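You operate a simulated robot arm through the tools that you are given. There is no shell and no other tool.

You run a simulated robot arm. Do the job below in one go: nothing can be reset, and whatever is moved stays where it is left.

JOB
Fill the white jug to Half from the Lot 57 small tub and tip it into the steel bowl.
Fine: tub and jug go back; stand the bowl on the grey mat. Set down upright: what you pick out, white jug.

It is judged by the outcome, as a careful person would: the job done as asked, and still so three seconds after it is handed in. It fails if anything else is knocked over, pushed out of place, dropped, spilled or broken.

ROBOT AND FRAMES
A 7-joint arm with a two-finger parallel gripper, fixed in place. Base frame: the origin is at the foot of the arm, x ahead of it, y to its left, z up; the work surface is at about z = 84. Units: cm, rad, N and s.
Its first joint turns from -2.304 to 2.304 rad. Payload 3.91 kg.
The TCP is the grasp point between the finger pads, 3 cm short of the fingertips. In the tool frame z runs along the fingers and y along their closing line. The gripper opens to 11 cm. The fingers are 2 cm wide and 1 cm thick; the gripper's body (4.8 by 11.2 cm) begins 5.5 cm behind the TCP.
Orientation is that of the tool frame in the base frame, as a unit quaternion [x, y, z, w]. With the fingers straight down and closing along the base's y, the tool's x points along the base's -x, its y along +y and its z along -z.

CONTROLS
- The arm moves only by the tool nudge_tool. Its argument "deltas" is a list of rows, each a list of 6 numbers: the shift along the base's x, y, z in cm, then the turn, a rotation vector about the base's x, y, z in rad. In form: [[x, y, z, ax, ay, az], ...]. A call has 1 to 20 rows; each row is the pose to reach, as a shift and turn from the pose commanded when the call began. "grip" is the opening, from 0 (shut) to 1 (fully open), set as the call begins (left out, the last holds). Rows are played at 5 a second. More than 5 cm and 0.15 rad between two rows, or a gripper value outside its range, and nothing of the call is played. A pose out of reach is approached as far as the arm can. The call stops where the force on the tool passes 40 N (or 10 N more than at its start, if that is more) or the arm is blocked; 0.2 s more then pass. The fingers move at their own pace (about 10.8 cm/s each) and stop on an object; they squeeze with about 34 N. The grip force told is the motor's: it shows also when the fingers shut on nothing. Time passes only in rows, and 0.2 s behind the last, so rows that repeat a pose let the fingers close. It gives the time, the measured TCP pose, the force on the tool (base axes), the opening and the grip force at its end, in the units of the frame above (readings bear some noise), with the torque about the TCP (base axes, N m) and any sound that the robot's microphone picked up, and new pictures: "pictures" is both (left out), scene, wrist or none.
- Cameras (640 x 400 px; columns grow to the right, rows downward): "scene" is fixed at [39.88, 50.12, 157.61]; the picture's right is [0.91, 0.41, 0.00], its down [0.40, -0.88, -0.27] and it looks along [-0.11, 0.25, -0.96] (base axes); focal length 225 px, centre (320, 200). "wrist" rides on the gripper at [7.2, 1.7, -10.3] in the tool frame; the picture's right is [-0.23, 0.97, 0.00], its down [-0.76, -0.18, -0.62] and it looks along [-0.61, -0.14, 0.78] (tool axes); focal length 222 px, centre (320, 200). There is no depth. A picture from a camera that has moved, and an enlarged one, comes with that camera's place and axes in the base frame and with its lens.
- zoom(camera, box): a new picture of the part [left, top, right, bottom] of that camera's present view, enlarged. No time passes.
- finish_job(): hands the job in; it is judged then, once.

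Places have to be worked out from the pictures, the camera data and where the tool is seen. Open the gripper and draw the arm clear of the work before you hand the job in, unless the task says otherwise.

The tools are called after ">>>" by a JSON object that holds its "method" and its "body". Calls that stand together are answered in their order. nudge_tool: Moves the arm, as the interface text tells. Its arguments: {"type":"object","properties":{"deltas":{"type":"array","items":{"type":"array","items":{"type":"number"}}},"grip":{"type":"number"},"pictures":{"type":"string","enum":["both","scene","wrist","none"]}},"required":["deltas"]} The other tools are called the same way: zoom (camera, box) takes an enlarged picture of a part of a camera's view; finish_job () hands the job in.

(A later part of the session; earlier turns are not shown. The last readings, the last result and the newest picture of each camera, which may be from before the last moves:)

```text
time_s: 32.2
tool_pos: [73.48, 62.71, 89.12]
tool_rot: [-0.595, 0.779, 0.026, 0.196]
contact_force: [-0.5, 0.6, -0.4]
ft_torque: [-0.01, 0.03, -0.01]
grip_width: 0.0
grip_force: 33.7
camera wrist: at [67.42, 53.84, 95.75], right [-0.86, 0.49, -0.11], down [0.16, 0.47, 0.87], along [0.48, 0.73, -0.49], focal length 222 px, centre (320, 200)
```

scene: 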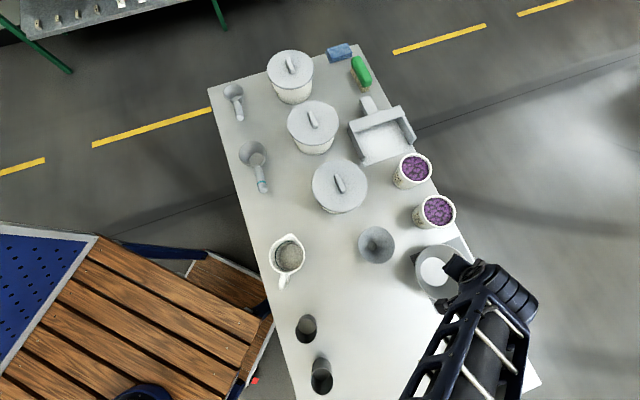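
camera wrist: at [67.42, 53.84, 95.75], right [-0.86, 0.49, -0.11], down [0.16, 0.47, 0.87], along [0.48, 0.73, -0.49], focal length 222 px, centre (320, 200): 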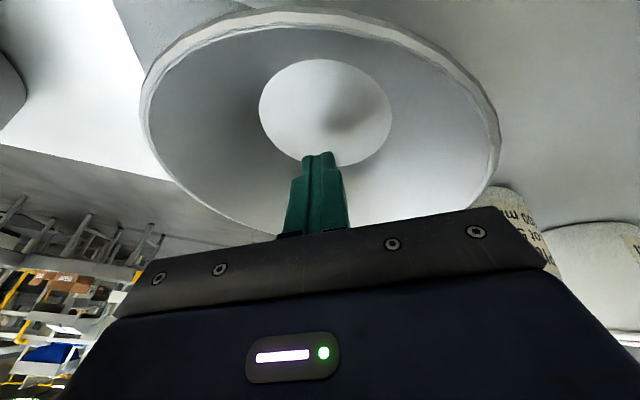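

The tips are inside the bowl near its far base edge. I push outward along (0.71, 0.70) slowly.

>>> {"method": "nudge_tool", "body": {"deltas": [[0.5, 0.5, 0, 0, 0, 0], [1, 1, 0, 0, 0, 0], [1.4, 1.4, 0, 0, 0, 0], [1.8, 1.8, 0, 0, 0, 0], [2.2, 2.2, 0, 0, 0, 0], [2.5, 2.5, 0, 0, 0, 0], [2.5, 2.5, 0, 0, 0, 0]]}}

>>> {"method": "zoom", "body": {"camera": "scene", "box": [380, 180, 520, 340]}}

```text
time_s: 33.8
tool_pos: [76.01, 65.11, 88.99]
tool_rot: [-0.594, 0.779, 0.026, 0.197]
contact_force: [0.4, -0.7, 1.9]
ft_torque: [0.01, 0.06, -0.02]
grip_width: 0.01
grip_force: 33.9
camera wrist: at [69.97, 56.19, 95.76], right [-0.86, 0.49, -0.11], down [0.16, 0.47, 0.87], along [0.48, 0.73, -0.49], focal length 222 px, centre (320, 200)
```

scene: 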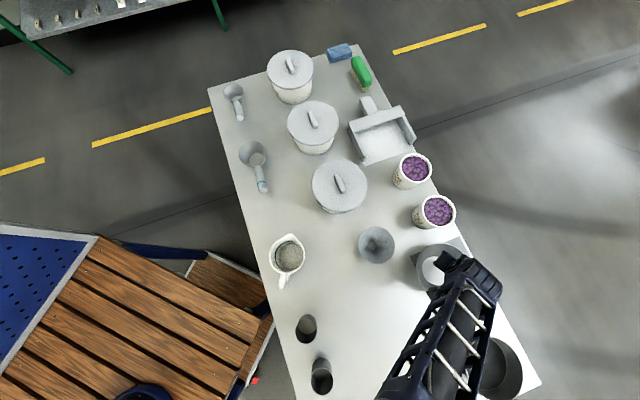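
wrist: 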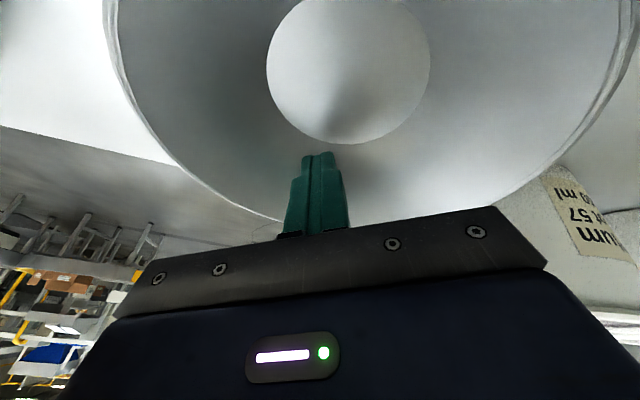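

```text
2.50 times, centred on (450, 260) of scene
camera zoom: at [39.88, 50.12, 157.61], right [0.91, 0.41, 0.0], down [0.4, -0.88, -0.27], along [-0.11, 0.25, -0.96], focal length 562 px, centre (-5, 50)
```

zoom: 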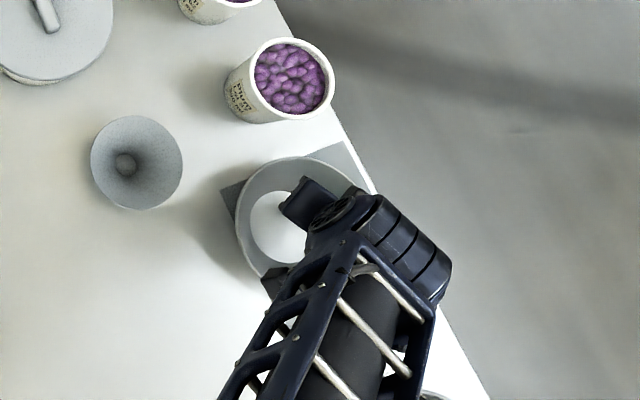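

Contact has just begun. Push about 1.6 cm more.

>>> {"method": "nudge_tool", "body": {"deltas": [[0.3, 0.3, 0, 0, 0, 0], [0.6, 0.6, 0, 0, 0, 0], [0.9, 0.9, 0, 0, 0, 0], [1.2, 1.2, 0, 0, 0, 0], [1.2, 1.2, 0, 0, 0, 0]]}}

>>> {"method": "zoom", "body": {"camera": "scene", "box": [380, 180, 520, 340]}}

```text
time_s: 35.0
tool_pos: [77.21, 66.28, 89.0]
tool_rot: [-0.595, 0.779, 0.026, 0.197]
contact_force: [-0.7, -0.3, 1.6]
ft_torque: [0.01, 0.02, -0.02]
grip_width: 0.01
grip_force: 34.3
camera wrist: at [71.19, 57.4, 95.75], right [-0.86, 0.49, -0.11], down [0.16, 0.47, 0.87], along [0.48, 0.73, -0.49], focal length 222 px, centre (320, 200)
```

scene: 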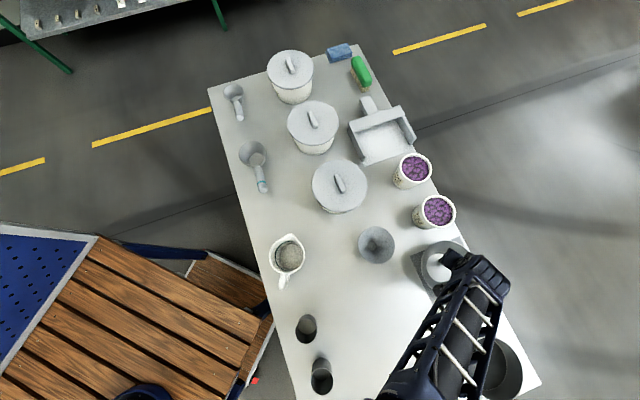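
wrist: 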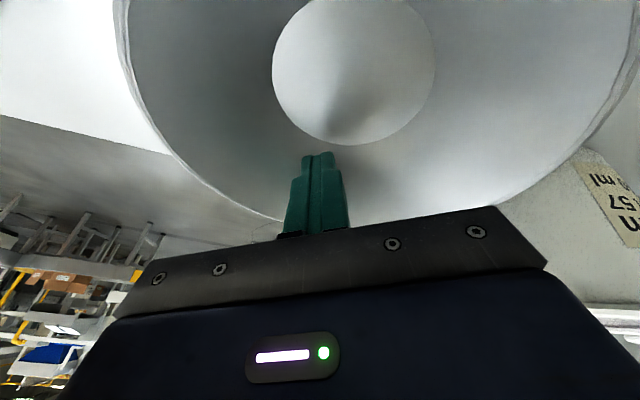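

```text
2.50 times, centred on (450, 260) of scene
camera zoom: at [39.88, 50.12, 157.61], right [0.91, 0.41, 0.0], down [0.4, -0.88, -0.27], along [-0.11, 0.25, -0.96], focal length 562 px, centre (-5, 50)
```

zoom: 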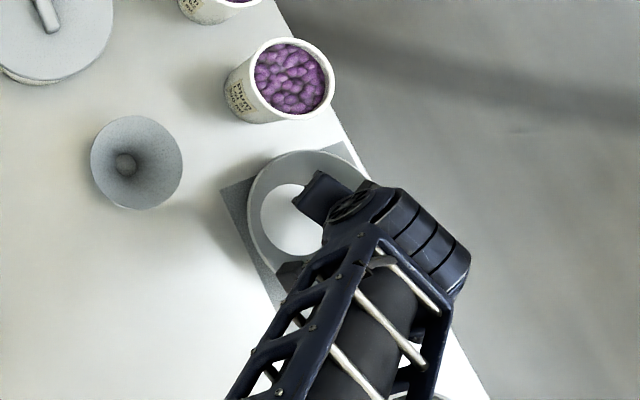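

The bowl now sits well inside the mat at about (74.6, 63.5). I back off and lift out, and since a pour there is near the reach limit, I'll try the pouring pose with the hand empty.

>>> {"method": "nudge_tool", "body": {"deltas": [[-0.8, -0.8, 0.3, 0, 0, 0], [-1.2, -1.2, 3, 0, 0, 0], [-1.2, -1.2, 7, 0, 0, 0], [-1.2, -1.2, 11.5, 0, 0, 0], [-1.2, -1.2, 16, -0.07, 0.07, 0], [-1.2, -1.2, 20, -0.14, 0.14, 0], [-1.2, -1.2, 22, -0.21, 0.21, 0], [-1.2, -1.2, 23, -0.286, 0.286, 0], [-1.2, -1.2, 23, -0.286, 0.286, 0]]}}

>>> {"method": "zoom", "body": {"camera": "scene", "box": [380, 180, 520, 340]}}

```text
time_s: 37.0
tool_pos: [75.9, 65.04, 112.12]
tool_rot: [-0.607, 0.794, -0.001, -0.003]
contact_force: [-0.9, 0.5, 0.3]
ft_torque: [0.01, 0.0, 0.0]
grip_width: 0.0
grip_force: 33.5
camera wrist: at [72.47, 58.58, 122.41], right [-0.88, 0.48, 0.0], down [0.37, 0.69, 0.62], along [0.29, 0.54, -0.79], focal length 222 px, centre (320, 200)
```

scene: 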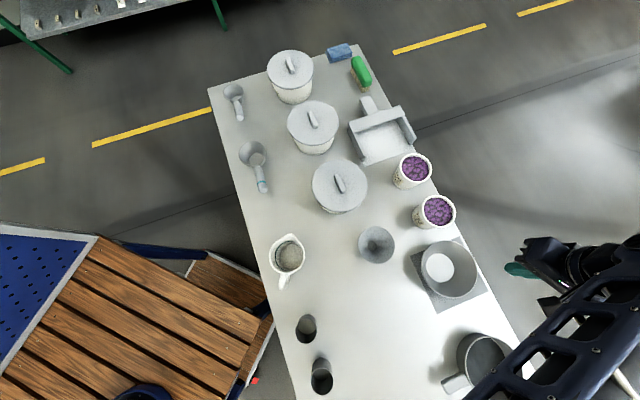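
wrist: 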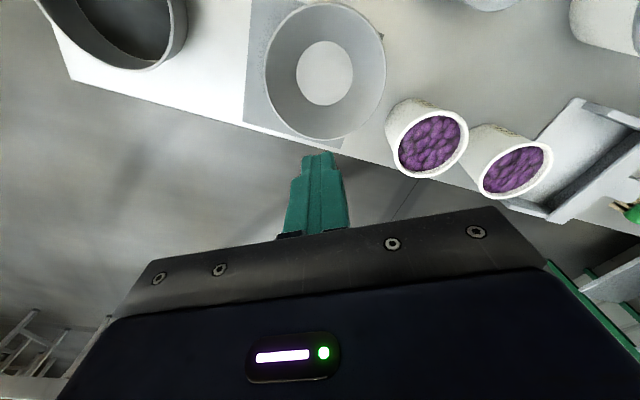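

```text
2.50 times, centred on (450, 260) of scene
camera zoom: at [39.88, 50.12, 157.61], right [0.91, 0.41, 0.0], down [0.4, -0.88, -0.27], along [-0.11, 0.25, -0.96], focal length 562 px, centre (-5, 50)
```

zoom: 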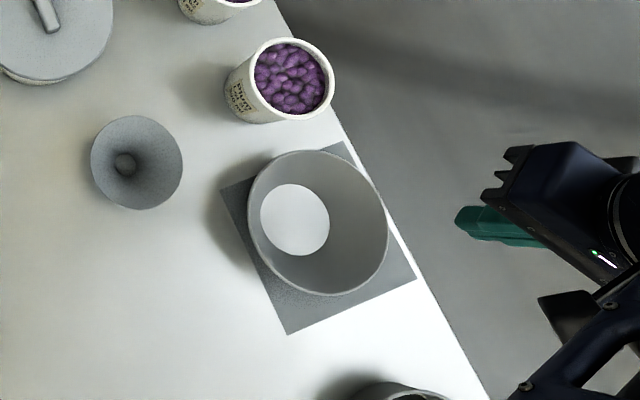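

The bowl base is now at about (74.6, 64.1), 6.5–7 cm from the nearest mat edges. Now I test the empty-hand pour pose, yaw first.

>>> {"method": "nudge_tool", "body": {"deltas": [[0.4, -1.2, 0, 0, 0, 0.132], [0.8, -2.4, 0, 0, 0, 0.264], [1.2, -3.6, 0, 0, 0, 0.396], [1.6, -4.8, 0, 0, 0, 0.528], [2, -6, 0, 0, 0, 0.66], [2.2, -7.1, 0, 0, 0, 0.79]], "pictures": "none"}}

>>> {"method": "nudge_tool", "body": {"deltas": [[0, 0, 0, -0.123, -0.071, 0], [0, 0, 0, -0.246, -0.142, 0], [0, 0, 0, -0.368, -0.213, 0], [0, 0, 0, -0.491, -0.284, 0], [0, 0, 0, -0.614, -0.354, 0], [0, 0, 0, -0.737, -0.425, 0], [0, 0, 0, -0.859, -0.496, 0], [0, 0, 0, -0.982, -0.567, 0], [0, 0, -1, -0.982, -0.567, 0], [0, 0, -3, -0.982, -0.567, 0]]}}

```text
time_s: 38.4
tool_pos: [78.1, 58.14, 112.02]
tool_rot: [0.866, -0.5, 0.001, 0.002]
contact_force: [-1.3, 0.8, -0.3]
ft_torque: [0.0, 0.0, 0.0]
grip_width: 0.0
grip_force: 34.0
```

```text
time_s: 40.6
tool_pos: [78.16, 57.94, 109.2]
tool_rot: [0.728, -0.422, 0.468, 0.271]
contact_force: [0.4, 0.2, 0.3]
ft_torque: [0.0, 0.03, 0.02]
grip_width: 0.0
grip_force: 33.9
camera wrist: at [73.49, 62.71, 119.99], right [-0.89, -0.4, -0.21], down [-0.29, 0.86, -0.43], along [0.35, -0.33, -0.88], focal length 222 px, centre (320, 200)
```

scene: 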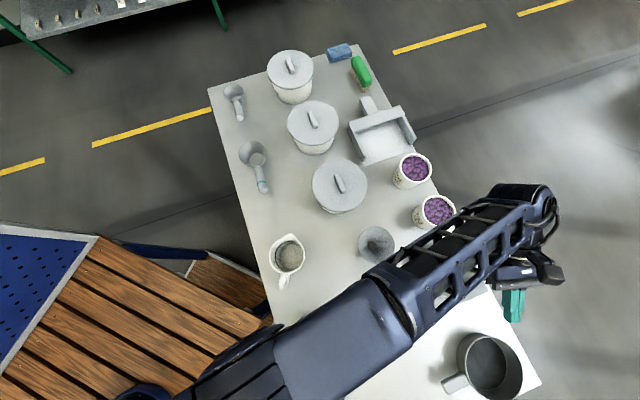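
wrist: 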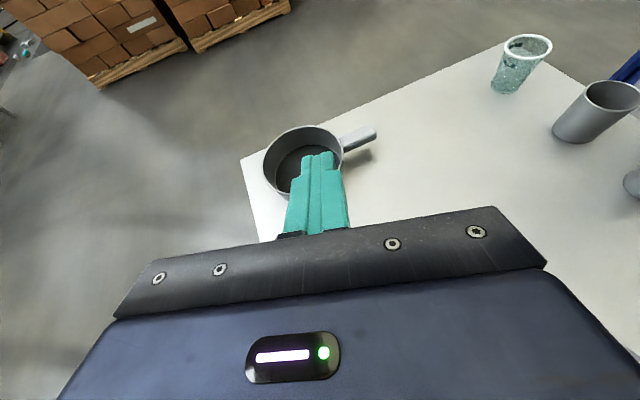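

The pour pose at the bowl is reachable. Now I'll straighten up and try the tub-pouring pose at the jug, also empty-handed.

>>> {"method": "nudge_tool", "body": {"deltas": [[0, 0, 1, 0.123, 0.071, 0], [0, 0, 2, 0.246, 0.142, 0], [0, 0, 4, 0.368, 0.213, 0], [0, 0, 5, 0.491, 0.284, 0], [0, 0, 6, 0.614, 0.354, 0], [0, 0, 7, 0.737, 0.425, 0], [0, 0, 8, 0.859, 0.496, 0], [0, 0, 8, 0.982, 0.567, 0]], "pictures": "none"}}

>>> {"method": "nudge_tool", "body": {"deltas": [[-2.4, -0.4, 0, 0, 0, -0.14], [-4.8, -0.8, 0, 0, 0, -0.28], [-7.2, -1.2, 0, 0, 0, -0.42], [-9.6, -1.6, 0, 0, 0, -0.56], [-12, -2, 0, 0, 0, -0.7], [-14.4, -2.4, 0, 0, 0, -0.84], [-16.8, -2.8, 0, 0, 0, -0.98], [-19.2, -3.2, 0, 0, 0, -1.12], [-21.6, -3.6, 0, 0, 0, -1.26], [-24, -4, 0, 0, 0, -1.4], [-26.4, -4.4, 0, 0, 0, -1.54], [-28.8, -4.8, 0, 0, 0, -1.68], [-31.2, -5.2, 0, 0, 0, -1.82], [-33.6, -5.6, 0, 0, 0, -1.96], [-36, -6, 0, 0, 0, -2.1], [-38.4, -6.4, 0, 0, 0, -2.24], [-40.8, -6.8, 0, 0, 0, -2.38], [-43.2, -7.2, 0, 0, 0, -2.52], [-45.6, -7.6, 0, 0, 0, -2.65], [-47, -7.8, 0, 0, 0, -2.65]]}}

```text
time_s: 42.4
tool_pos: [78.05, 58.04, 117.01]
tool_rot: [0.866, -0.5, 0.001, 0.002]
contact_force: [-0.1, -0.2, -0.4]
ft_torque: [-0.05, -0.06, 0.01]
grip_width: 0.0
grip_force: 33.8
```

```text
time_s: 46.6
tool_pos: [31.13, 50.0, 117.01]
tool_rot: [0.275, 0.961, 0.002, -0.003]
contact_force: [0.2, -0.3, 0.5]
ft_torque: [-0.01, -0.01, 0.0]
grip_width: 0.0
grip_force: 34.4
camera wrist: at [25.94, 55.36, 127.38], right [0.71, 0.71, 0.0], down [0.55, -0.56, 0.62], along [0.44, -0.44, -0.79], focal length 222 px, centre (320, 200)
```

scene: 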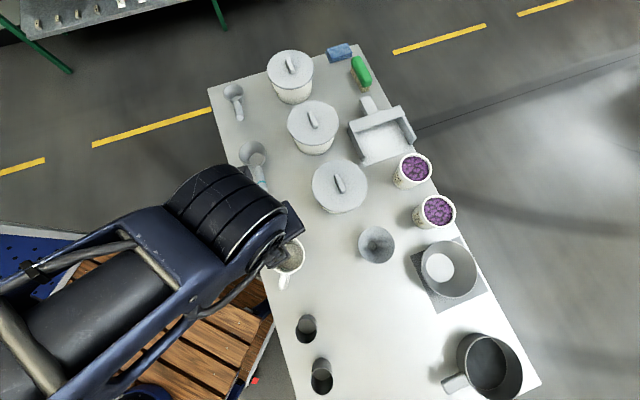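
wrist: 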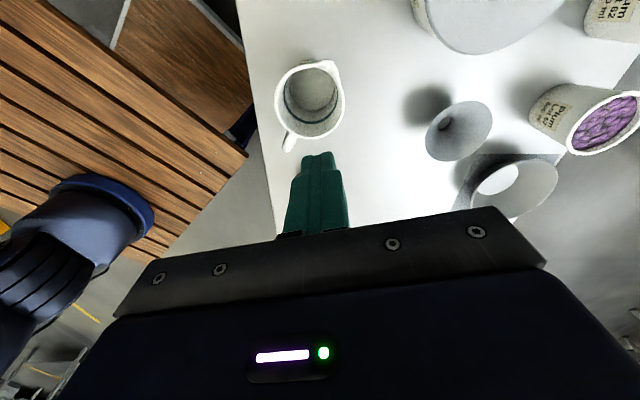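

The jug is visible below. I'll test the two extremes of the tub pour here: first the starting tilt (+45° toward azimuth −32°), then the end tilt (−68°).

>>> {"method": "nudge_tool", "body": {"deltas": [[0, 0, 0, -0.069, -0.111, 0], [0, 0, 0, -0.139, -0.222, 0], [0, 0, 0, -0.208, -0.333, 0], [0, 0, 0, -0.277, -0.444, 0], [0, 0, 0, -0.347, -0.555, 0], [0, 0, 0, -0.416, -0.666, 0], [0, 0, -3, -0.416, -0.666, 0], [0, 0, -6, -0.416, -0.666, 0], [0, 0, -6, -0.416, -0.666, 0]]}}

>>> {"method": "zoom", "body": {"camera": "scene", "box": [200, 150, 360, 310]}}

```text
time_s: 48.6
tool_pos: [31.27, 50.18, 110.91]
tool_rot: [0.254, 0.889, -0.105, 0.367]
contact_force: [0.7, -0.6, 0.4]
ft_torque: [-0.01, -0.01, -0.02]
grip_width: 0.0
grip_force: 34.3
camera wrist: at [21.55, 58.22, 113.09], right [0.65, 0.74, 0.16], down [-0.01, -0.2, 0.98], along [0.76, -0.64, -0.13], focal length 222 px, centre (320, 200)
```

scene: 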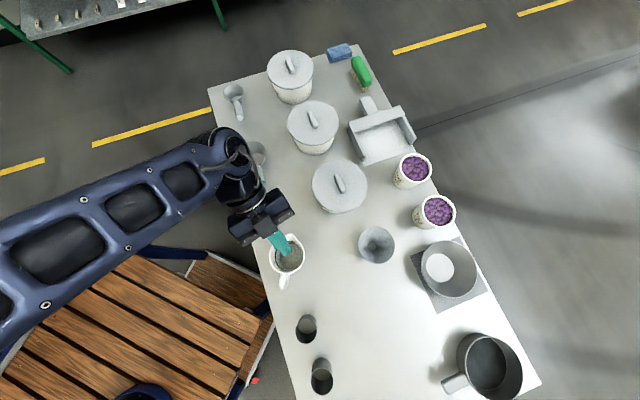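
wrist: 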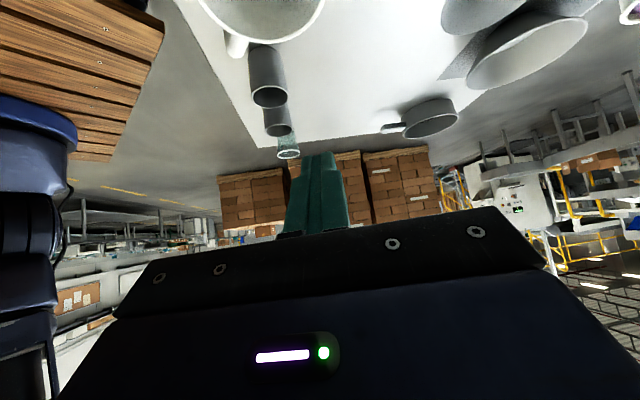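

```text
2.50 times, centred on (280, 230) of scene
camera zoom: at [39.88, 50.12, 157.61], right [0.91, 0.41, 0.0], down [0.4, -0.88, -0.27], along [-0.11, 0.25, -0.96], focal length 562 px, centre (420, 125)
```

zoom: 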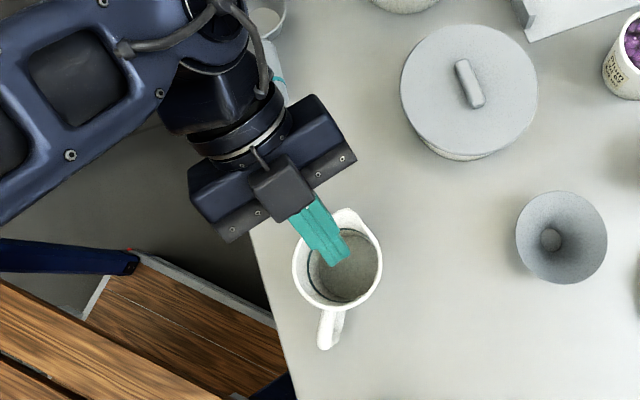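

The starting tilt works here. Now I swing through to the end tilt to confirm the full range.

>>> {"method": "nudge_tool", "body": {"deltas": [[0, 0, 0, 0.075, 0.12, 0], [0, 0, 0, 0.15, 0.24, 0], [0, 0, 0, 0.225, 0.361, 0], [0, 0, 0, 0.301, 0.481, 0], [0, 0, 0, 0.376, 0.601, 0], [0, 0, 0, 0.451, 0.721, 0], [0, 0, 0, 0.526, 0.842, 0], [0, 0, 0, 0.601, 0.962, 0], [0, 0, 0, 0.676, 1.082, 0], [0, 0, 0, 0.751, 1.202, 0], [0, 0, 0, 0.827, 1.322, 0], [0, 0, 0, 0.902, 1.443, 0], [0, 0, 0, 0.977, 1.563, 0], [0, 0, 0, 1.052, 1.683, 0], [-1, 0, -2, 1.052, 1.683, 0], [-2.2, 0, -3, 1.052, 1.683, 0], [-2.2, 0, -3, 1.052, 1.683, 0]]}}

>>> {"method": "zoom", "body": {"camera": "wrist", "box": [160, 0, 480, 220]}}

```text
time_s: 52.2
tool_pos: [28.93, 50.25, 108.1]
tool_rot: [0.227, 0.792, 0.157, -0.544]
contact_force: [1.2, -0.3, -0.6]
ft_torque: [0.0, 0.01, 0.01]
grip_width: 0.01
grip_force: 33.8
camera wrist: at [35.86, 47.96, 118.46], right [0.59, 0.78, -0.21], down [0.63, -0.6, -0.49], along [-0.51, 0.15, -0.85], focal length 222 px, centre (320, 200)
```

scene: 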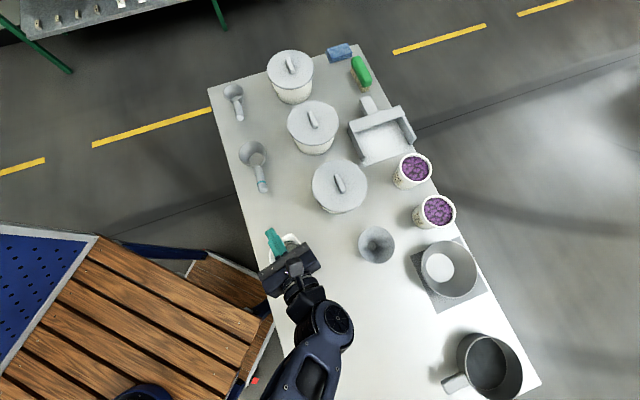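
wrist: 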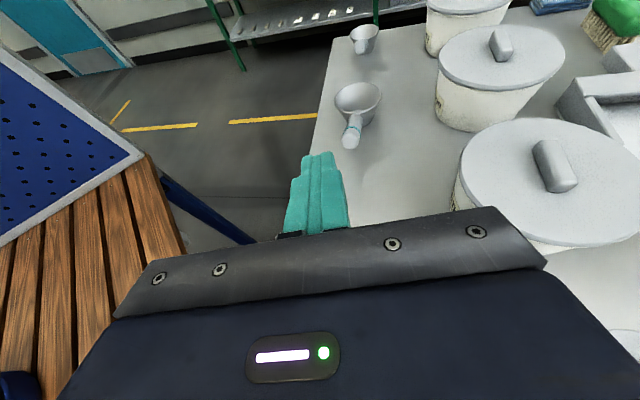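

```text
1.82 times, centred on (320, 110) of wrist
camera zoom: at [35.86, 47.96, 118.46], right [0.59, 0.78, -0.21], down [0.63, -0.6, -0.49], along [-0.51, 0.15, -0.85], focal length 404 px, centre (320, 364)
```

zoom: 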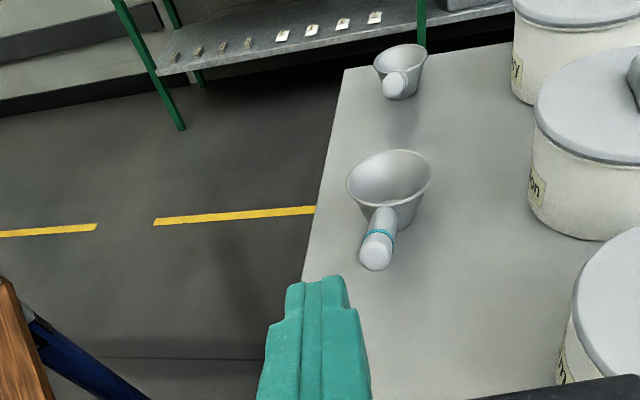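

Both extremes of the tub pour are reachable, so I have a workable plan. I straighten up and go to the Lot 57 tub.

>>> {"method": "nudge_tool", "body": {"deltas": [[0, 0, 1, -0.071, -0.113, 0], [0, 0, 2, -0.141, -0.226, 0], [0, 0, 3, -0.212, -0.339, 0], [0, 0, 4, -0.283, -0.452, 0], [0, 0, 6, -0.353, -0.566, 0], [0, 0, 8, -0.424, -0.679, 0], [0, 0, 9, -0.495, -0.792, 0], [0, 0, 10, -0.565, -0.905, 0], [0, 0, 11, -0.636, -1.018, 0], [0, 0, 11, -0.636, -1.018, 0]], "pictures": "none", "grip": 1}}

>>> {"method": "nudge_tool", "body": {"deltas": [[3, 2, 0, 0, 0, 0.105], [6, 4, 0, 0, 0, 0.21], [9, 6, 0, 0, 0, 0.315], [12, 8, 0, 0, 0, 0.42], [15, 10, 0, 0, 0, 0.525], [17.5, 12, 0, 0, 0, 0.63], [20, 14, 0, 0, 0, 0.735], [22, 16, 0, 0, 0, 0.84], [24, 18, 0, 0, 0, 0.945], [25.5, 20, 0, 0, 0, 1.047], [25.5, 20, 0, 0, 0, 1.047]]}}

```text
time_s: 54.4
tool_pos: [29.0, 50.18, 119.11]
tool_rot: [0.275, 0.961, 0.001, -0.001]
contact_force: [0.5, -0.2, 0.7]
ft_torque: [-0.01, -0.04, -0.03]
grip_width: 10.97
grip_force: 0.1
```

```text
time_s: 56.8
tool_pos: [54.45, 70.12, 118.97]
tool_rot: [-0.243, 0.97, 0.0, -0.002]
contact_force: [-0.3, 0.1, 1.0]
ft_torque: [0.0, 0.04, 0.05]
grip_width: 10.99
grip_force: 0.1
camera wrist: at [47.32, 68.26, 129.25], right [-0.26, 0.97, 0.0], down [0.76, 0.2, 0.62], along [0.6, 0.16, -0.78], focal length 222 px, centre (320, 200)
```

scene: 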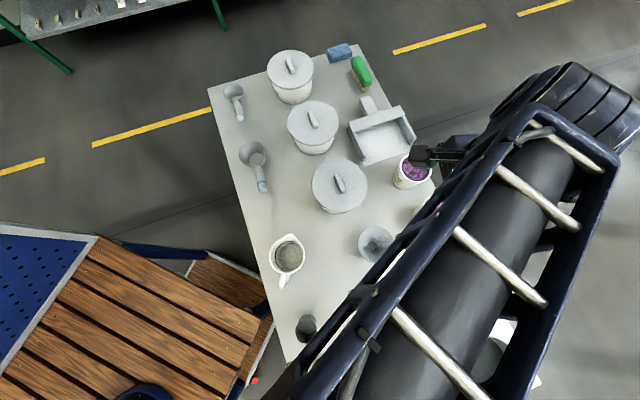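
wrist: 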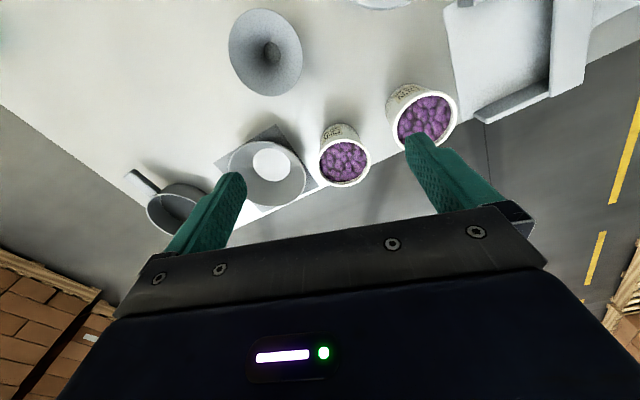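

Let me zoom on the tub to pin down its size and position.

>>> {"method": "zoom", "body": {"camera": "wrist", "box": [304, 110, 384, 200]}}

>>> {"method": "zoom", "body": {"camera": "scene", "box": [262, 225, 312, 295]}}

```text
4.44 times, centred on (344, 155) of wrist
camera zoom: at [47.32, 68.26, 129.25], right [-0.26, 0.97, 0.0], down [0.76, 0.2, 0.62], along [0.6, 0.16, -0.78], focal length 987 px, centre (213, 400)
```

zoom: 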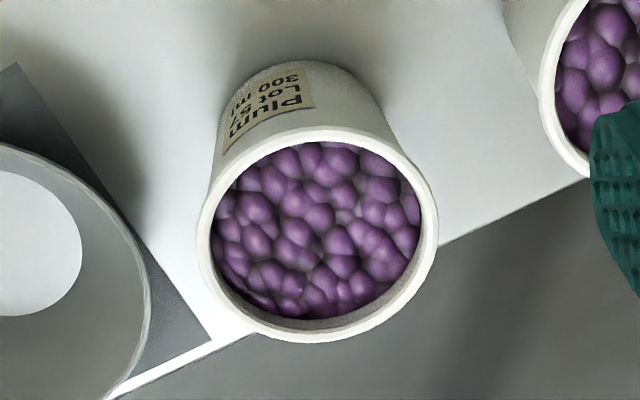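

```text
5.71 times, centred on (287, 260) of scene
camera zoom: at [39.88, 50.12, 157.61], right [0.91, 0.41, 0.0], down [0.4, -0.88, -0.27], along [-0.11, 0.25, -0.96], focal length 1285 px, centre (509, -143)
```

zoom: 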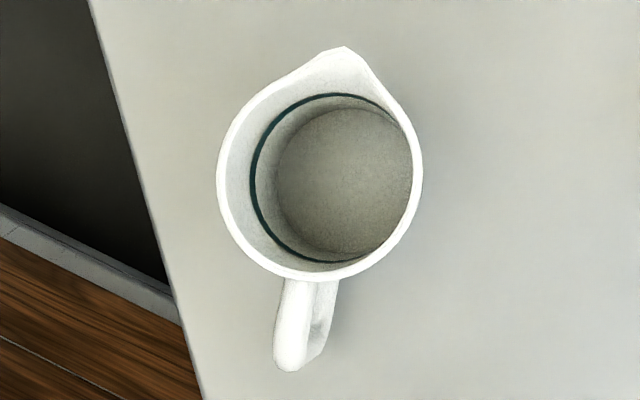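

The tub is about 9.8 cm across at the rim, rim z ≈ 94, centred at about (65.3, 77.6). I tilt 45° toward azimuth 28° and go to a pre-grasp 10 cm back.

>>> {"method": "nudge_tool", "body": {"deltas": [[0, 0, 0, 0.062, -0.116, 0], [0, 0, 0, 0.123, -0.231, 0], [0, 0, -1, 0.185, -0.347, 0], [1, 1, -3, 0.246, -0.462, 0], [2, 2, -6, 0.308, -0.578, 0], [3, 3, -10, 0.369, -0.693, 0], [4.06, 4.01, -14, 0.369, -0.693, 0], [4.06, 4.01, -17, 0.369, -0.693, 0], [4.06, 4.01, -20.2, 0.369, -0.693, 0], [4.06, 4.01, -20.2, 0.369, -0.693, 0]]}}

```text
time_s: 59.0
tool_pos: [58.81, 74.14, 98.87]
tool_rot: [-0.226, 0.897, 0.094, 0.369]
contact_force: [0.3, 0.2, -0.2]
ft_torque: [0.02, 0.04, 0.04]
grip_width: 11.0
grip_force: 0.1
camera wrist: at [47.06, 69.81, 101.02], right [-0.32, 0.93, 0.16], down [0.17, -0.11, 0.98], along [0.93, 0.34, -0.13], focal length 222 px, centre (320, 200)
```

scene: 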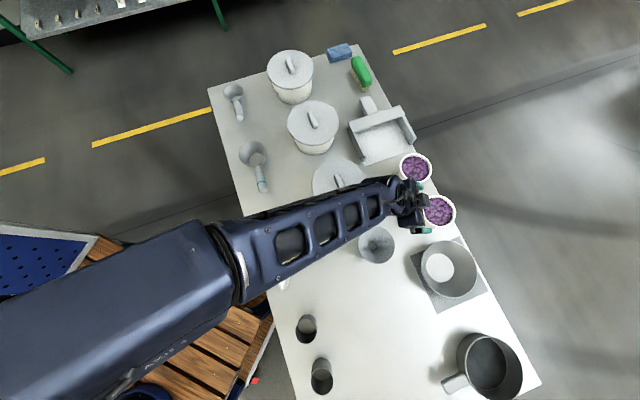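
wrist: 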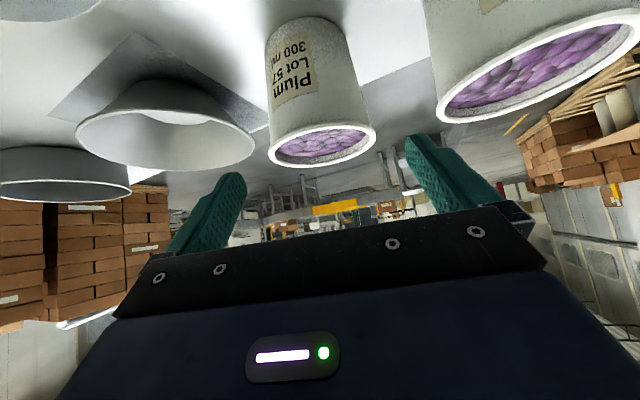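

The side view shows the tub directly on the approach line, with its rim at z ≈ 93.5. Advance most of the way, then check.

>>> {"method": "nudge_tool", "body": {"deltas": [[1.5, 0.9, -1.75, 0, 0, 0], [3, 1.75, -3.5, 0, 0, 0], [4.4, 2.5, -5.1, 0, 0, 0], [4.4, 2.5, -5.1, 0, 0, 0]], "pictures": "wrist"}}

```text
time_s: 60.0
tool_pos: [63.07, 76.6, 93.73]
tool_rot: [-0.226, 0.897, 0.094, 0.369]
contact_force: [-0.1, 0.0, -0.1]
ft_torque: [0.0, -0.04, -0.03]
grip_width: 10.99
grip_force: 0.1
camera wrist: at [51.25, 72.24, 95.97], right [-0.32, 0.93, 0.16], down [0.17, -0.11, 0.98], along [0.93, 0.34, -0.13], focal length 222 px, centre (320, 200)
```

wrist: 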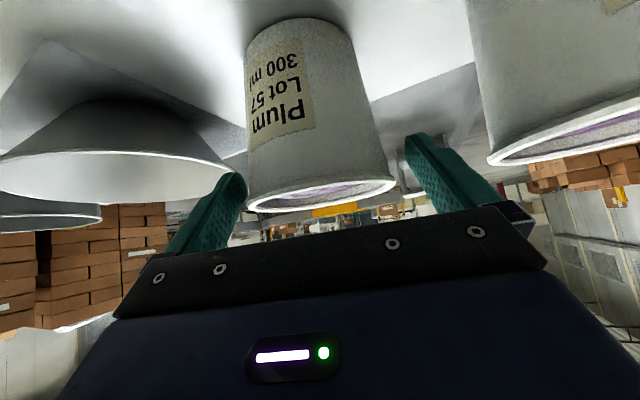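

The left gap looks tighter than the right, so I'll zoom to check before sliding in.

>>> {"method": "zoom", "body": {"camera": "wrist", "box": [150, 100, 490, 260]}}

```text
1.88 times, centred on (320, 180) of wrist
camera zoom: at [51.25, 72.24, 95.97], right [-0.32, 0.93, 0.16], down [0.17, -0.11, 0.98], along [0.93, 0.34, -0.13], focal length 418 px, centre (320, 238)
```

zoom: 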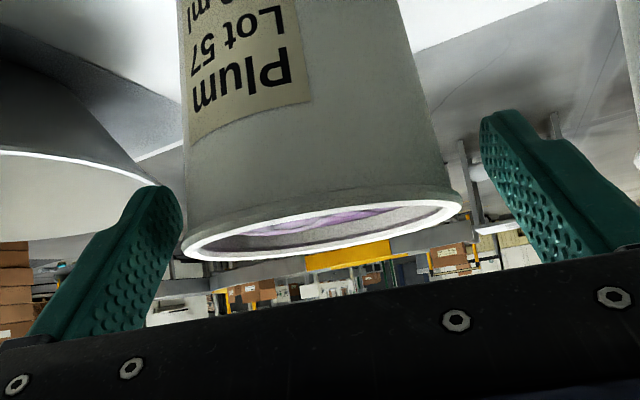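

The tub is centred between the fingers to within about 1 mm, with roughly 0.5 cm to spare each side. Slide in the last 3 cm.

>>> {"method": "nudge_tool", "body": {"deltas": [[0.62, 0.32, -0.75, 0, 0, 0], [1.25, 0.65, -1.5, 0, 0, 0], [1.86, 0.95, -2.25, 0, 0, 0], [1.86, 0.95, -2.25, 0, 0, 0]]}}

>>> {"method": "zoom", "body": {"camera": "scene", "box": [380, 140, 480, 240]}}

```text
time_s: 61.0
tool_pos: [64.82, 77.59, 91.46]
tool_rot: [-0.225, 0.897, 0.093, 0.369]
contact_force: [-0.7, 0.4, 0.4]
ft_torque: [-0.03, 0.0, 0.01]
grip_width: 11.01
grip_force: 0.1
camera wrist: at [53.06, 73.31, 93.67], right [-0.32, 0.93, 0.16], down [0.17, -0.11, 0.98], along [0.93, 0.34, -0.13], focal length 222 px, centre (320, 200)
```

scene: 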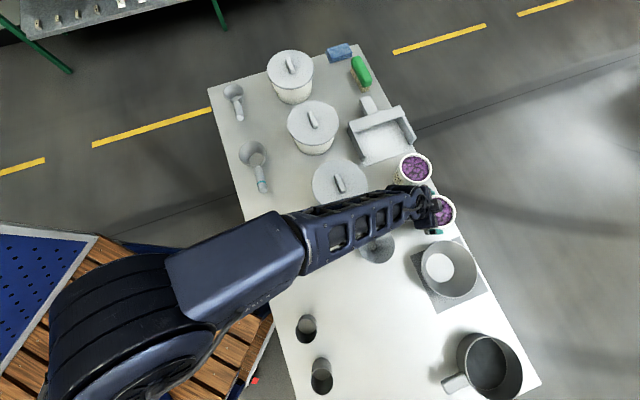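
wrist: 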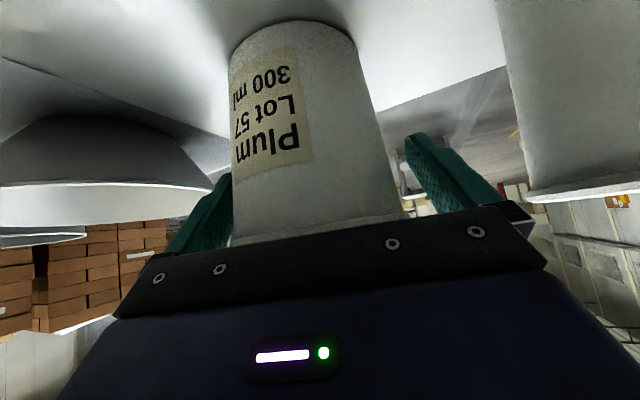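

```text
4.00 times, centred on (430, 190) of scene
camera zoom: at [39.88, 50.12, 157.61], right [0.91, 0.41, 0.0], down [0.4, -0.88, -0.27], along [-0.11, 0.25, -0.96], focal length 899 px, centre (-120, 240)
```

zoom: 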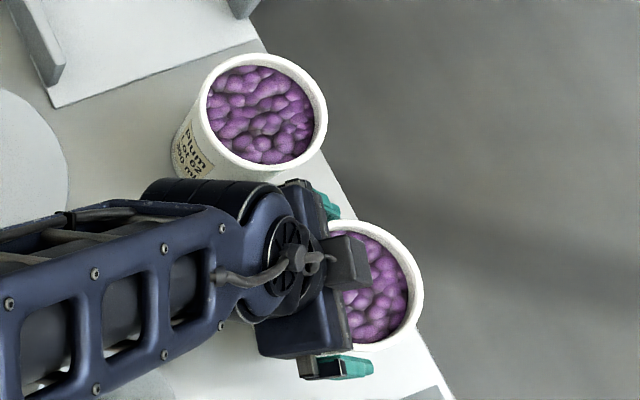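

Both fingers straddle the tub. Close the grip.

>>> {"method": "nudge_tool", "body": {"deltas": [[0, 0, 0, 0, 0, 0], [0, 0, 0, 0, 0, 0], [0, 0, 0, 0, 0, 0]], "grip": 0, "pictures": "wrist"}}

```text
time_s: 61.8
tool_pos: [64.81, 77.58, 91.51]
tool_rot: [-0.225, 0.896, 0.094, 0.37]
contact_force: [1.3, 0.5, 1.1]
ft_torque: [-0.1, -0.1, 0.01]
grip_width: 8.53
grip_force: 34.0
camera wrist: at [53.06, 73.3, 93.67], right [-0.32, 0.93, 0.16], down [0.17, -0.11, 0.98], along [0.93, 0.34, -0.13], focal length 222 px, centre (320, 200)
```

wrist: 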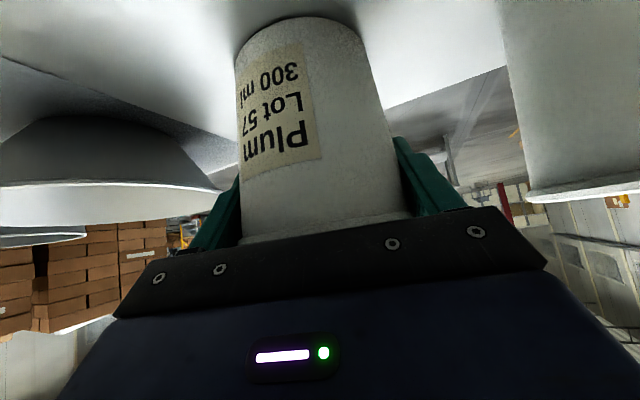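

Gripped at 8.53 cm width. Lift slowly straight up.

>>> {"method": "nudge_tool", "body": {"deltas": [[0, 0, 0.4, 0, 0, 0], [0, 0, 1, 0, 0, 0], [0, 0, 2, 0, 0, 0], [0, 0, 3, 0, 0, 0], [0, 0, 4, 0, 0, 0], [0, 0, 4, 0, 0, 0]]}}

```text
time_s: 63.2
tool_pos: [64.72, 77.49, 95.35]
tool_rot: [-0.225, 0.897, 0.092, 0.369]
contact_force: [0.5, -0.6, -4.4]
ft_torque: [-0.03, 0.01, 0.01]
grip_width: 8.53
grip_force: 33.6
camera wrist: at [52.97, 73.23, 97.65], right [-0.32, 0.93, 0.16], down [0.17, -0.11, 0.98], along [0.93, 0.34, -0.13], focal length 222 px, centre (320, 200)
```

scene: 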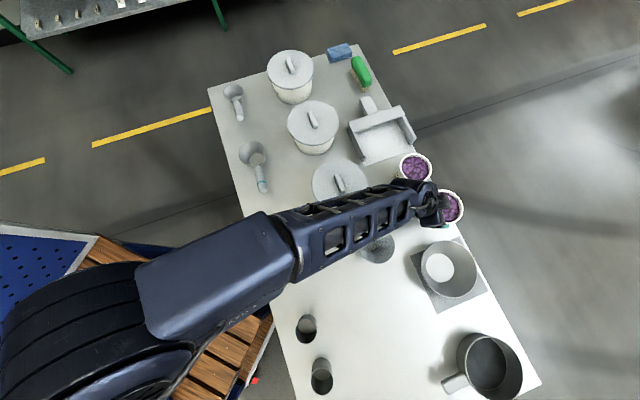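
wrist: 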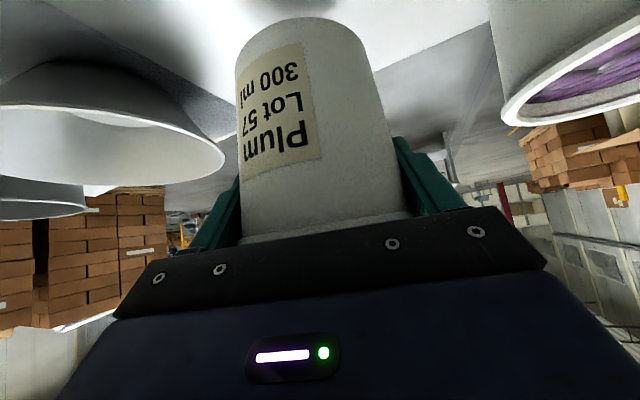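

The tub is held firmly, weighing about 4.7 N. I raise it clear, then carry it level and slowly to beside the jug while yawing to azimuth −32°.

>>> {"method": "nudge_tool", "body": {"deltas": [[0, 0, 1.5, 0, 0, 0], [0, 0, 3.5, 0, 0, 0], [0, 0, 5.5, 0, 0, 0], [0, 0, 7.5, 0, 0, 0], [0, 0, 9.5, 0, 0, 0], [0, 0, 11.5, 0, 0, 0], [0, 0, 13.5, 0, 0, 0], [0, 0, 15.5, 0, 0, 0], [0, 0, 16.6, 0, 0, 0], [0, 0, 16.6, 0, 0, 0]], "pictures": "none"}}

>>> {"method": "nudge_tool", "body": {"deltas": [[-0.8, -0.5, 0, 0, 0, -0.02], [-2.4, -1.5, 0, 0, 0, -0.06], [-4.6, -2.9, 0, 0, 0, -0.12], [-6.8, -4.3, 0, 0, 0, -0.18], [-9, -5.7, 0, 0, 0, -0.24], [-11.2, -7.1, 0, 0, 0, -0.3], [-13.4, -8.5, 0, 0, 0, -0.36], [-15.6, -9.9, 0, 0, 0, -0.42], [-17.8, -11.3, 0, 0, 0, -0.48], [-20, -12.7, 0, 0, 0, -0.54], [-22.2, -14.1, 0, 0, 0, -0.6], [-24.4, -15.5, 0, 0, 0, -0.66], [-26.6, -16.9, 0, 0, 0, -0.72], [-28.8, -18.3, 0, 0, 0, -0.78], [-31, -19.7, 0, 0, 0, -0.84], [-33.2, -21.1, 0, 0, 0, -0.9], [-35.4, -22.5, 0, 0, 0, -0.96], [-37.4, -23.8, 0, 0, 0, -1.01], [-39, -24.9, 0, 0, 0, -1.04], [-39.7, -25.5, 0, 0, 0, -1.047]]}}

```text
time_s: 65.4
tool_pos: [64.62, 77.53, 112.02]
tool_rot: [-0.227, 0.896, 0.095, 0.37]
contact_force: [0.1, 0.0, -3.6]
ft_torque: [0.0, 0.02, 0.02]
grip_width: 8.52
grip_force: 33.5
```

```text
time_s: 69.6
tool_pos: [25.09, 52.15, 111.99]
tool_rot: [0.254, 0.889, -0.105, 0.366]
contact_force: [0.2, 0.2, -3.0]
ft_torque: [0.0, 0.02, 0.0]
grip_width: 8.5
grip_force: 34.0
camera wrist: at [15.46, 60.09, 114.26], right [0.65, 0.74, 0.16], down [-0.01, -0.21, 0.98], along [0.76, -0.64, -0.13], focal length 222 px, centre (320, 200)
```

scene: 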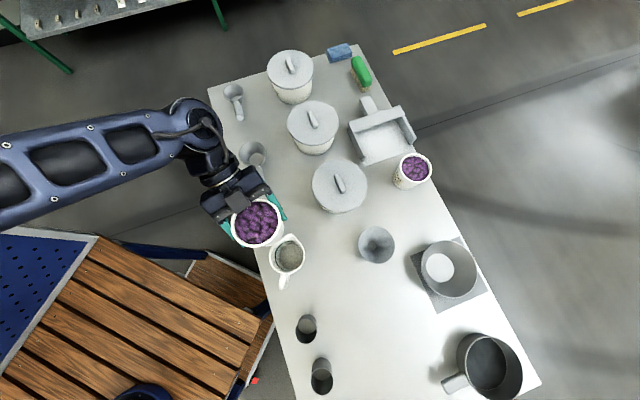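
wrist: 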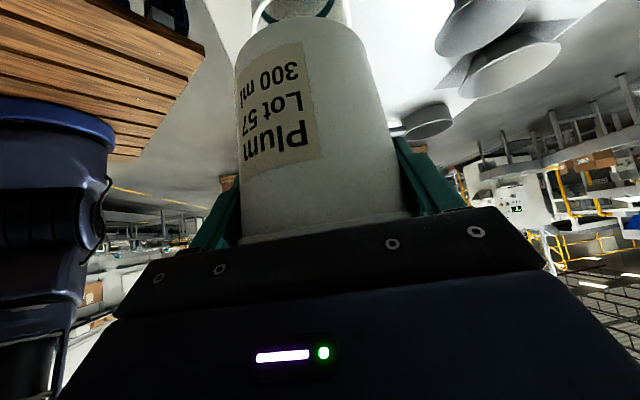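

The tub is upright beside the jug, still full. Zoom to check the alignment of lip and jug mouth.

>>> {"method": "zoom", "body": {"camera": "scene", "box": [200, 180, 330, 300]}}

```text
3.33 times, centred on (265, 240) of scene
camera zoom: at [39.88, 50.12, 157.61], right [0.91, 0.41, 0.0], down [0.4, -0.88, -0.27], along [-0.11, 0.25, -0.96], focal length 749 px, centre (503, 67)
```

zoom: 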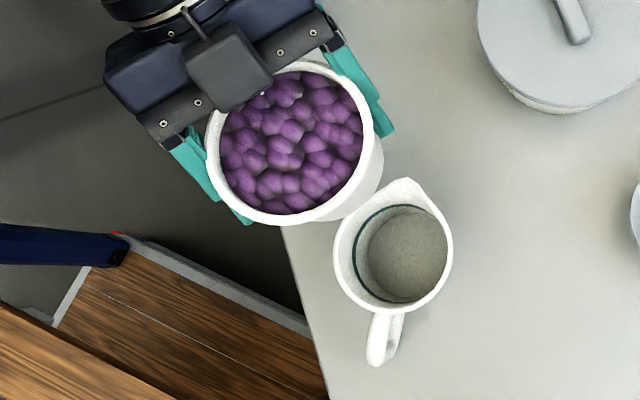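

Geometry matches: tub centre is about 6 cm from the jug centre along azimuth −32°. I start the pour gently, tilting to 30° with the lip brought over the jug, then check.

>>> {"method": "nudge_tool", "body": {"deltas": [[-0.34, 0.21, -2, 0.069, 0.111, 0], [-0.54, 0.34, -4, 0.139, 0.222, 0], [-0.51, 0.32, -6, 0.208, 0.333, 0], [-0.51, 0.32, -7.5, 0.278, 0.444, 0], [-0.51, 0.32, -7.5, 0.278, 0.444, 0], [-0.51, 0.32, -7.5, 0.278, 0.444, 0]], "pictures": "scene"}}

>>> {"method": "zoom", "body": {"camera": "scene", "box": [200, 180, 330, 300]}}

```text
time_s: 71.0
tool_pos: [24.47, 52.37, 104.55]
tool_rot: [0.272, 0.954, -0.033, 0.123]
contact_force: [-0.5, 0.1, -4.0]
ft_torque: [-0.01, -0.05, 0.0]
grip_width: 8.54
grip_force: 33.9
```

scene: 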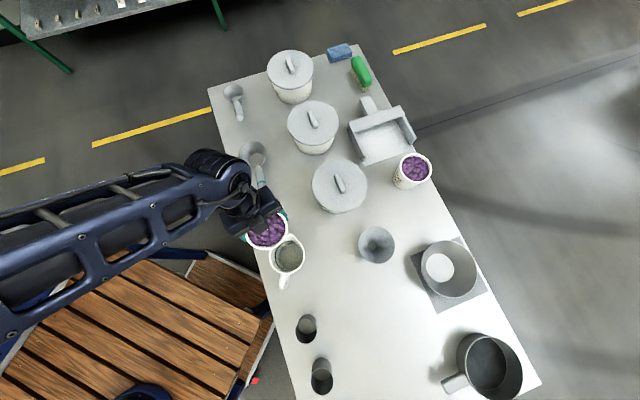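

```text
3.33 times, centred on (265, 240) of scene
camera zoom: at [39.88, 50.12, 157.61], right [0.91, 0.41, 0.0], down [0.4, -0.88, -0.27], along [-0.11, 0.25, -0.96], focal length 749 px, centre (503, 67)
```

zoom: 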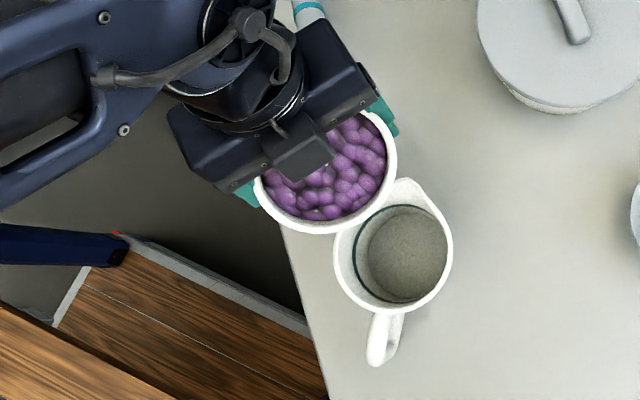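

Nothing has flowed at 30° and the lip is right over the jug. Continue to 45° and hold.

>>> {"method": "nudge_tool", "body": {"deltas": [[0.08, -0.05, -0.15, 0.035, 0.055, 0], [0.17, -0.11, -0.3, 0.069, 0.111, 0], [0.27, -0.17, -0.45, 0.104, 0.167, 0], [0.37, -0.23, -0.6, 0.139, 0.222, 0], [0.37, -0.23, -0.6, 0.139, 0.222, 0], [0.37, -0.23, -0.6, 0.139, 0.222, 0], [0.37, -0.23, -0.6, 0.139, 0.222, 0]], "pictures": "none"}}

>>> {"method": "zoom", "body": {"camera": "scene", "box": [200, 180, 330, 300]}}

```text
time_s: 72.6
tool_pos: [24.91, 52.21, 103.95]
tool_rot: [0.274, 0.962, 0.002, -0.001]
contact_force: [-0.2, 0.7, -3.4]
ft_torque: [-0.04, -0.1, -0.03]
grip_width: 8.52
grip_force: 34.0
```

```text
3.33 times, centred on (265, 240) of scene
camera zoom: at [39.88, 50.12, 157.61], right [0.91, 0.41, 0.0], down [0.4, -0.88, -0.27], along [-0.11, 0.25, -0.96], focal length 749 px, centre (503, 67)
```

zoom: 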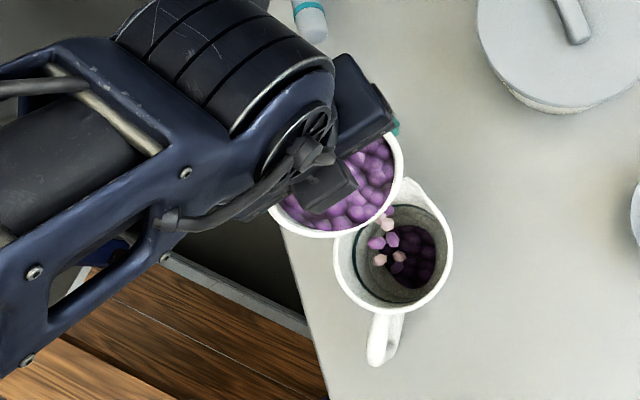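

Material is falling cleanly into the jug at 45°. I hold here to let the flow settle, then look.

>>> {"method": "nudge_tool", "body": {"deltas": [[0, 0, 0, 0, 0, 0], [0, 0, 0, 0, 0, 0], [0, 0, 0, 0, 0, 0], [0, 0, 0, 0, 0, 0]], "pictures": "none"}}

>>> {"method": "zoom", "body": {"camera": "scene", "box": [230, 200, 330, 290]}}

```text
time_s: 73.6
tool_pos: [24.83, 52.28, 104.01]
tool_rot: [0.276, 0.961, 0.003, -0.001]
contact_force: [0.1, -0.3, -4.0]
ft_torque: [-0.05, -0.07, -0.01]
grip_width: 8.51
grip_force: 33.9
```

```text
4.44 times, centred on (280, 245) of scene
camera zoom: at [39.88, 50.12, 157.61], right [0.91, 0.41, 0.0], down [0.4, -0.88, -0.27], along [-0.11, 0.25, -0.96], focal length 999 px, centre (498, 0)
```

zoom: 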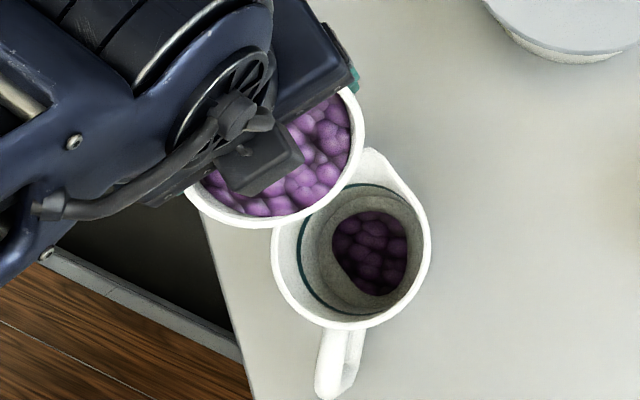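

The flow stopped by itself at 45°, with a small pile centred on the jug's bottom. I increase to 52° and hold.

>>> {"method": "nudge_tool", "body": {"deltas": [[0.15, -0.1, 0.05, 0.035, 0.055, 0], [0.3, -0.19, 0.1, 0.069, 0.111, 0], [0.3, -0.19, 0.1, 0.069, 0.111, 0], [0.3, -0.19, 0.1, 0.069, 0.111, 0], [0.3, -0.19, 0.1, 0.069, 0.111, 0], [0.3, -0.19, 0.1, 0.069, 0.111, 0], [0.3, -0.19, 0.1, 0.069, 0.111, 0], [0.3, -0.19, 0.1, 0.069, 0.111, 0]], "pictures": "none"}}

>>> {"method": "zoom", "body": {"camera": "scene", "box": [230, 200, 330, 290]}}

```text
time_s: 75.4
tool_pos: [25.13, 52.08, 104.11]
tool_rot: [0.275, 0.959, 0.02, -0.064]
contact_force: [0.3, 0.7, -4.5]
ft_torque: [-0.04, -0.08, -0.01]
grip_width: 8.55
grip_force: 33.3
```

```text
4.44 times, centred on (280, 245) of scene
camera zoom: at [39.88, 50.12, 157.61], right [0.91, 0.41, 0.0], down [0.4, -0.88, -0.27], along [-0.11, 0.25, -0.96], focal length 999 px, centre (498, 0)
```

zoom: 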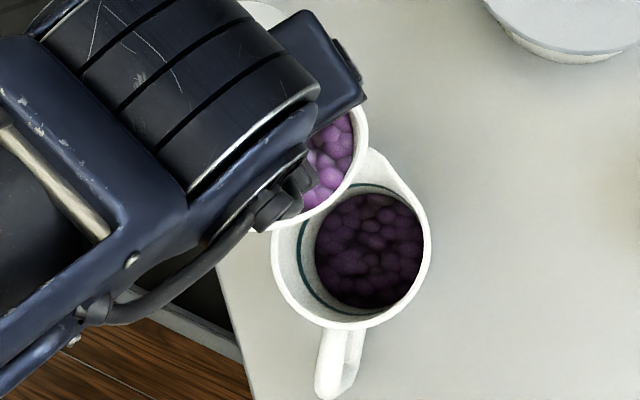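

The level is rising and still below the ring. Continue to 60° and hold.

>>> {"method": "nudge_tool", "body": {"deltas": [[0.17, -0.1, 0.05, 0.035, 0.055, 0], [0.34, -0.21, 0.1, 0.069, 0.111, 0], [0.34, -0.21, 0.1, 0.069, 0.111, 0], [0.34, -0.21, 0.1, 0.069, 0.111, 0], [0.34, -0.21, 0.1, 0.069, 0.111, 0], [0.34, -0.21, 0.1, 0.069, 0.111, 0], [0.34, -0.21, 0.1, 0.069, 0.111, 0], [0.34, -0.21, 0.1, 0.069, 0.111, 0]], "pictures": "none"}}

>>> {"method": "zoom", "body": {"camera": "scene", "box": [230, 200, 330, 290]}}

```text
time_s: 77.2
tool_pos: [25.59, 51.97, 104.2]
tool_rot: [0.273, 0.953, 0.038, -0.126]
contact_force: [-1.2, -0.5, -3.5]
ft_torque: [-0.03, -0.08, 0.03]
grip_width: 8.52
grip_force: 34.2
```

```text
4.44 times, centred on (280, 245) of scene
camera zoom: at [39.88, 50.12, 157.61], right [0.91, 0.41, 0.0], down [0.4, -0.88, -0.27], along [-0.11, 0.25, -0.96], focal length 999 px, centre (498, 0)
```

zoom: 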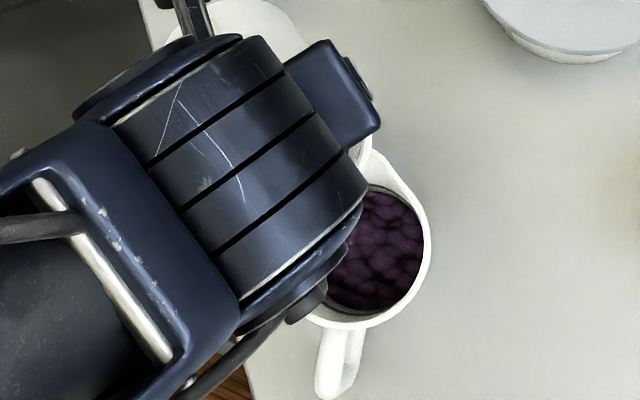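

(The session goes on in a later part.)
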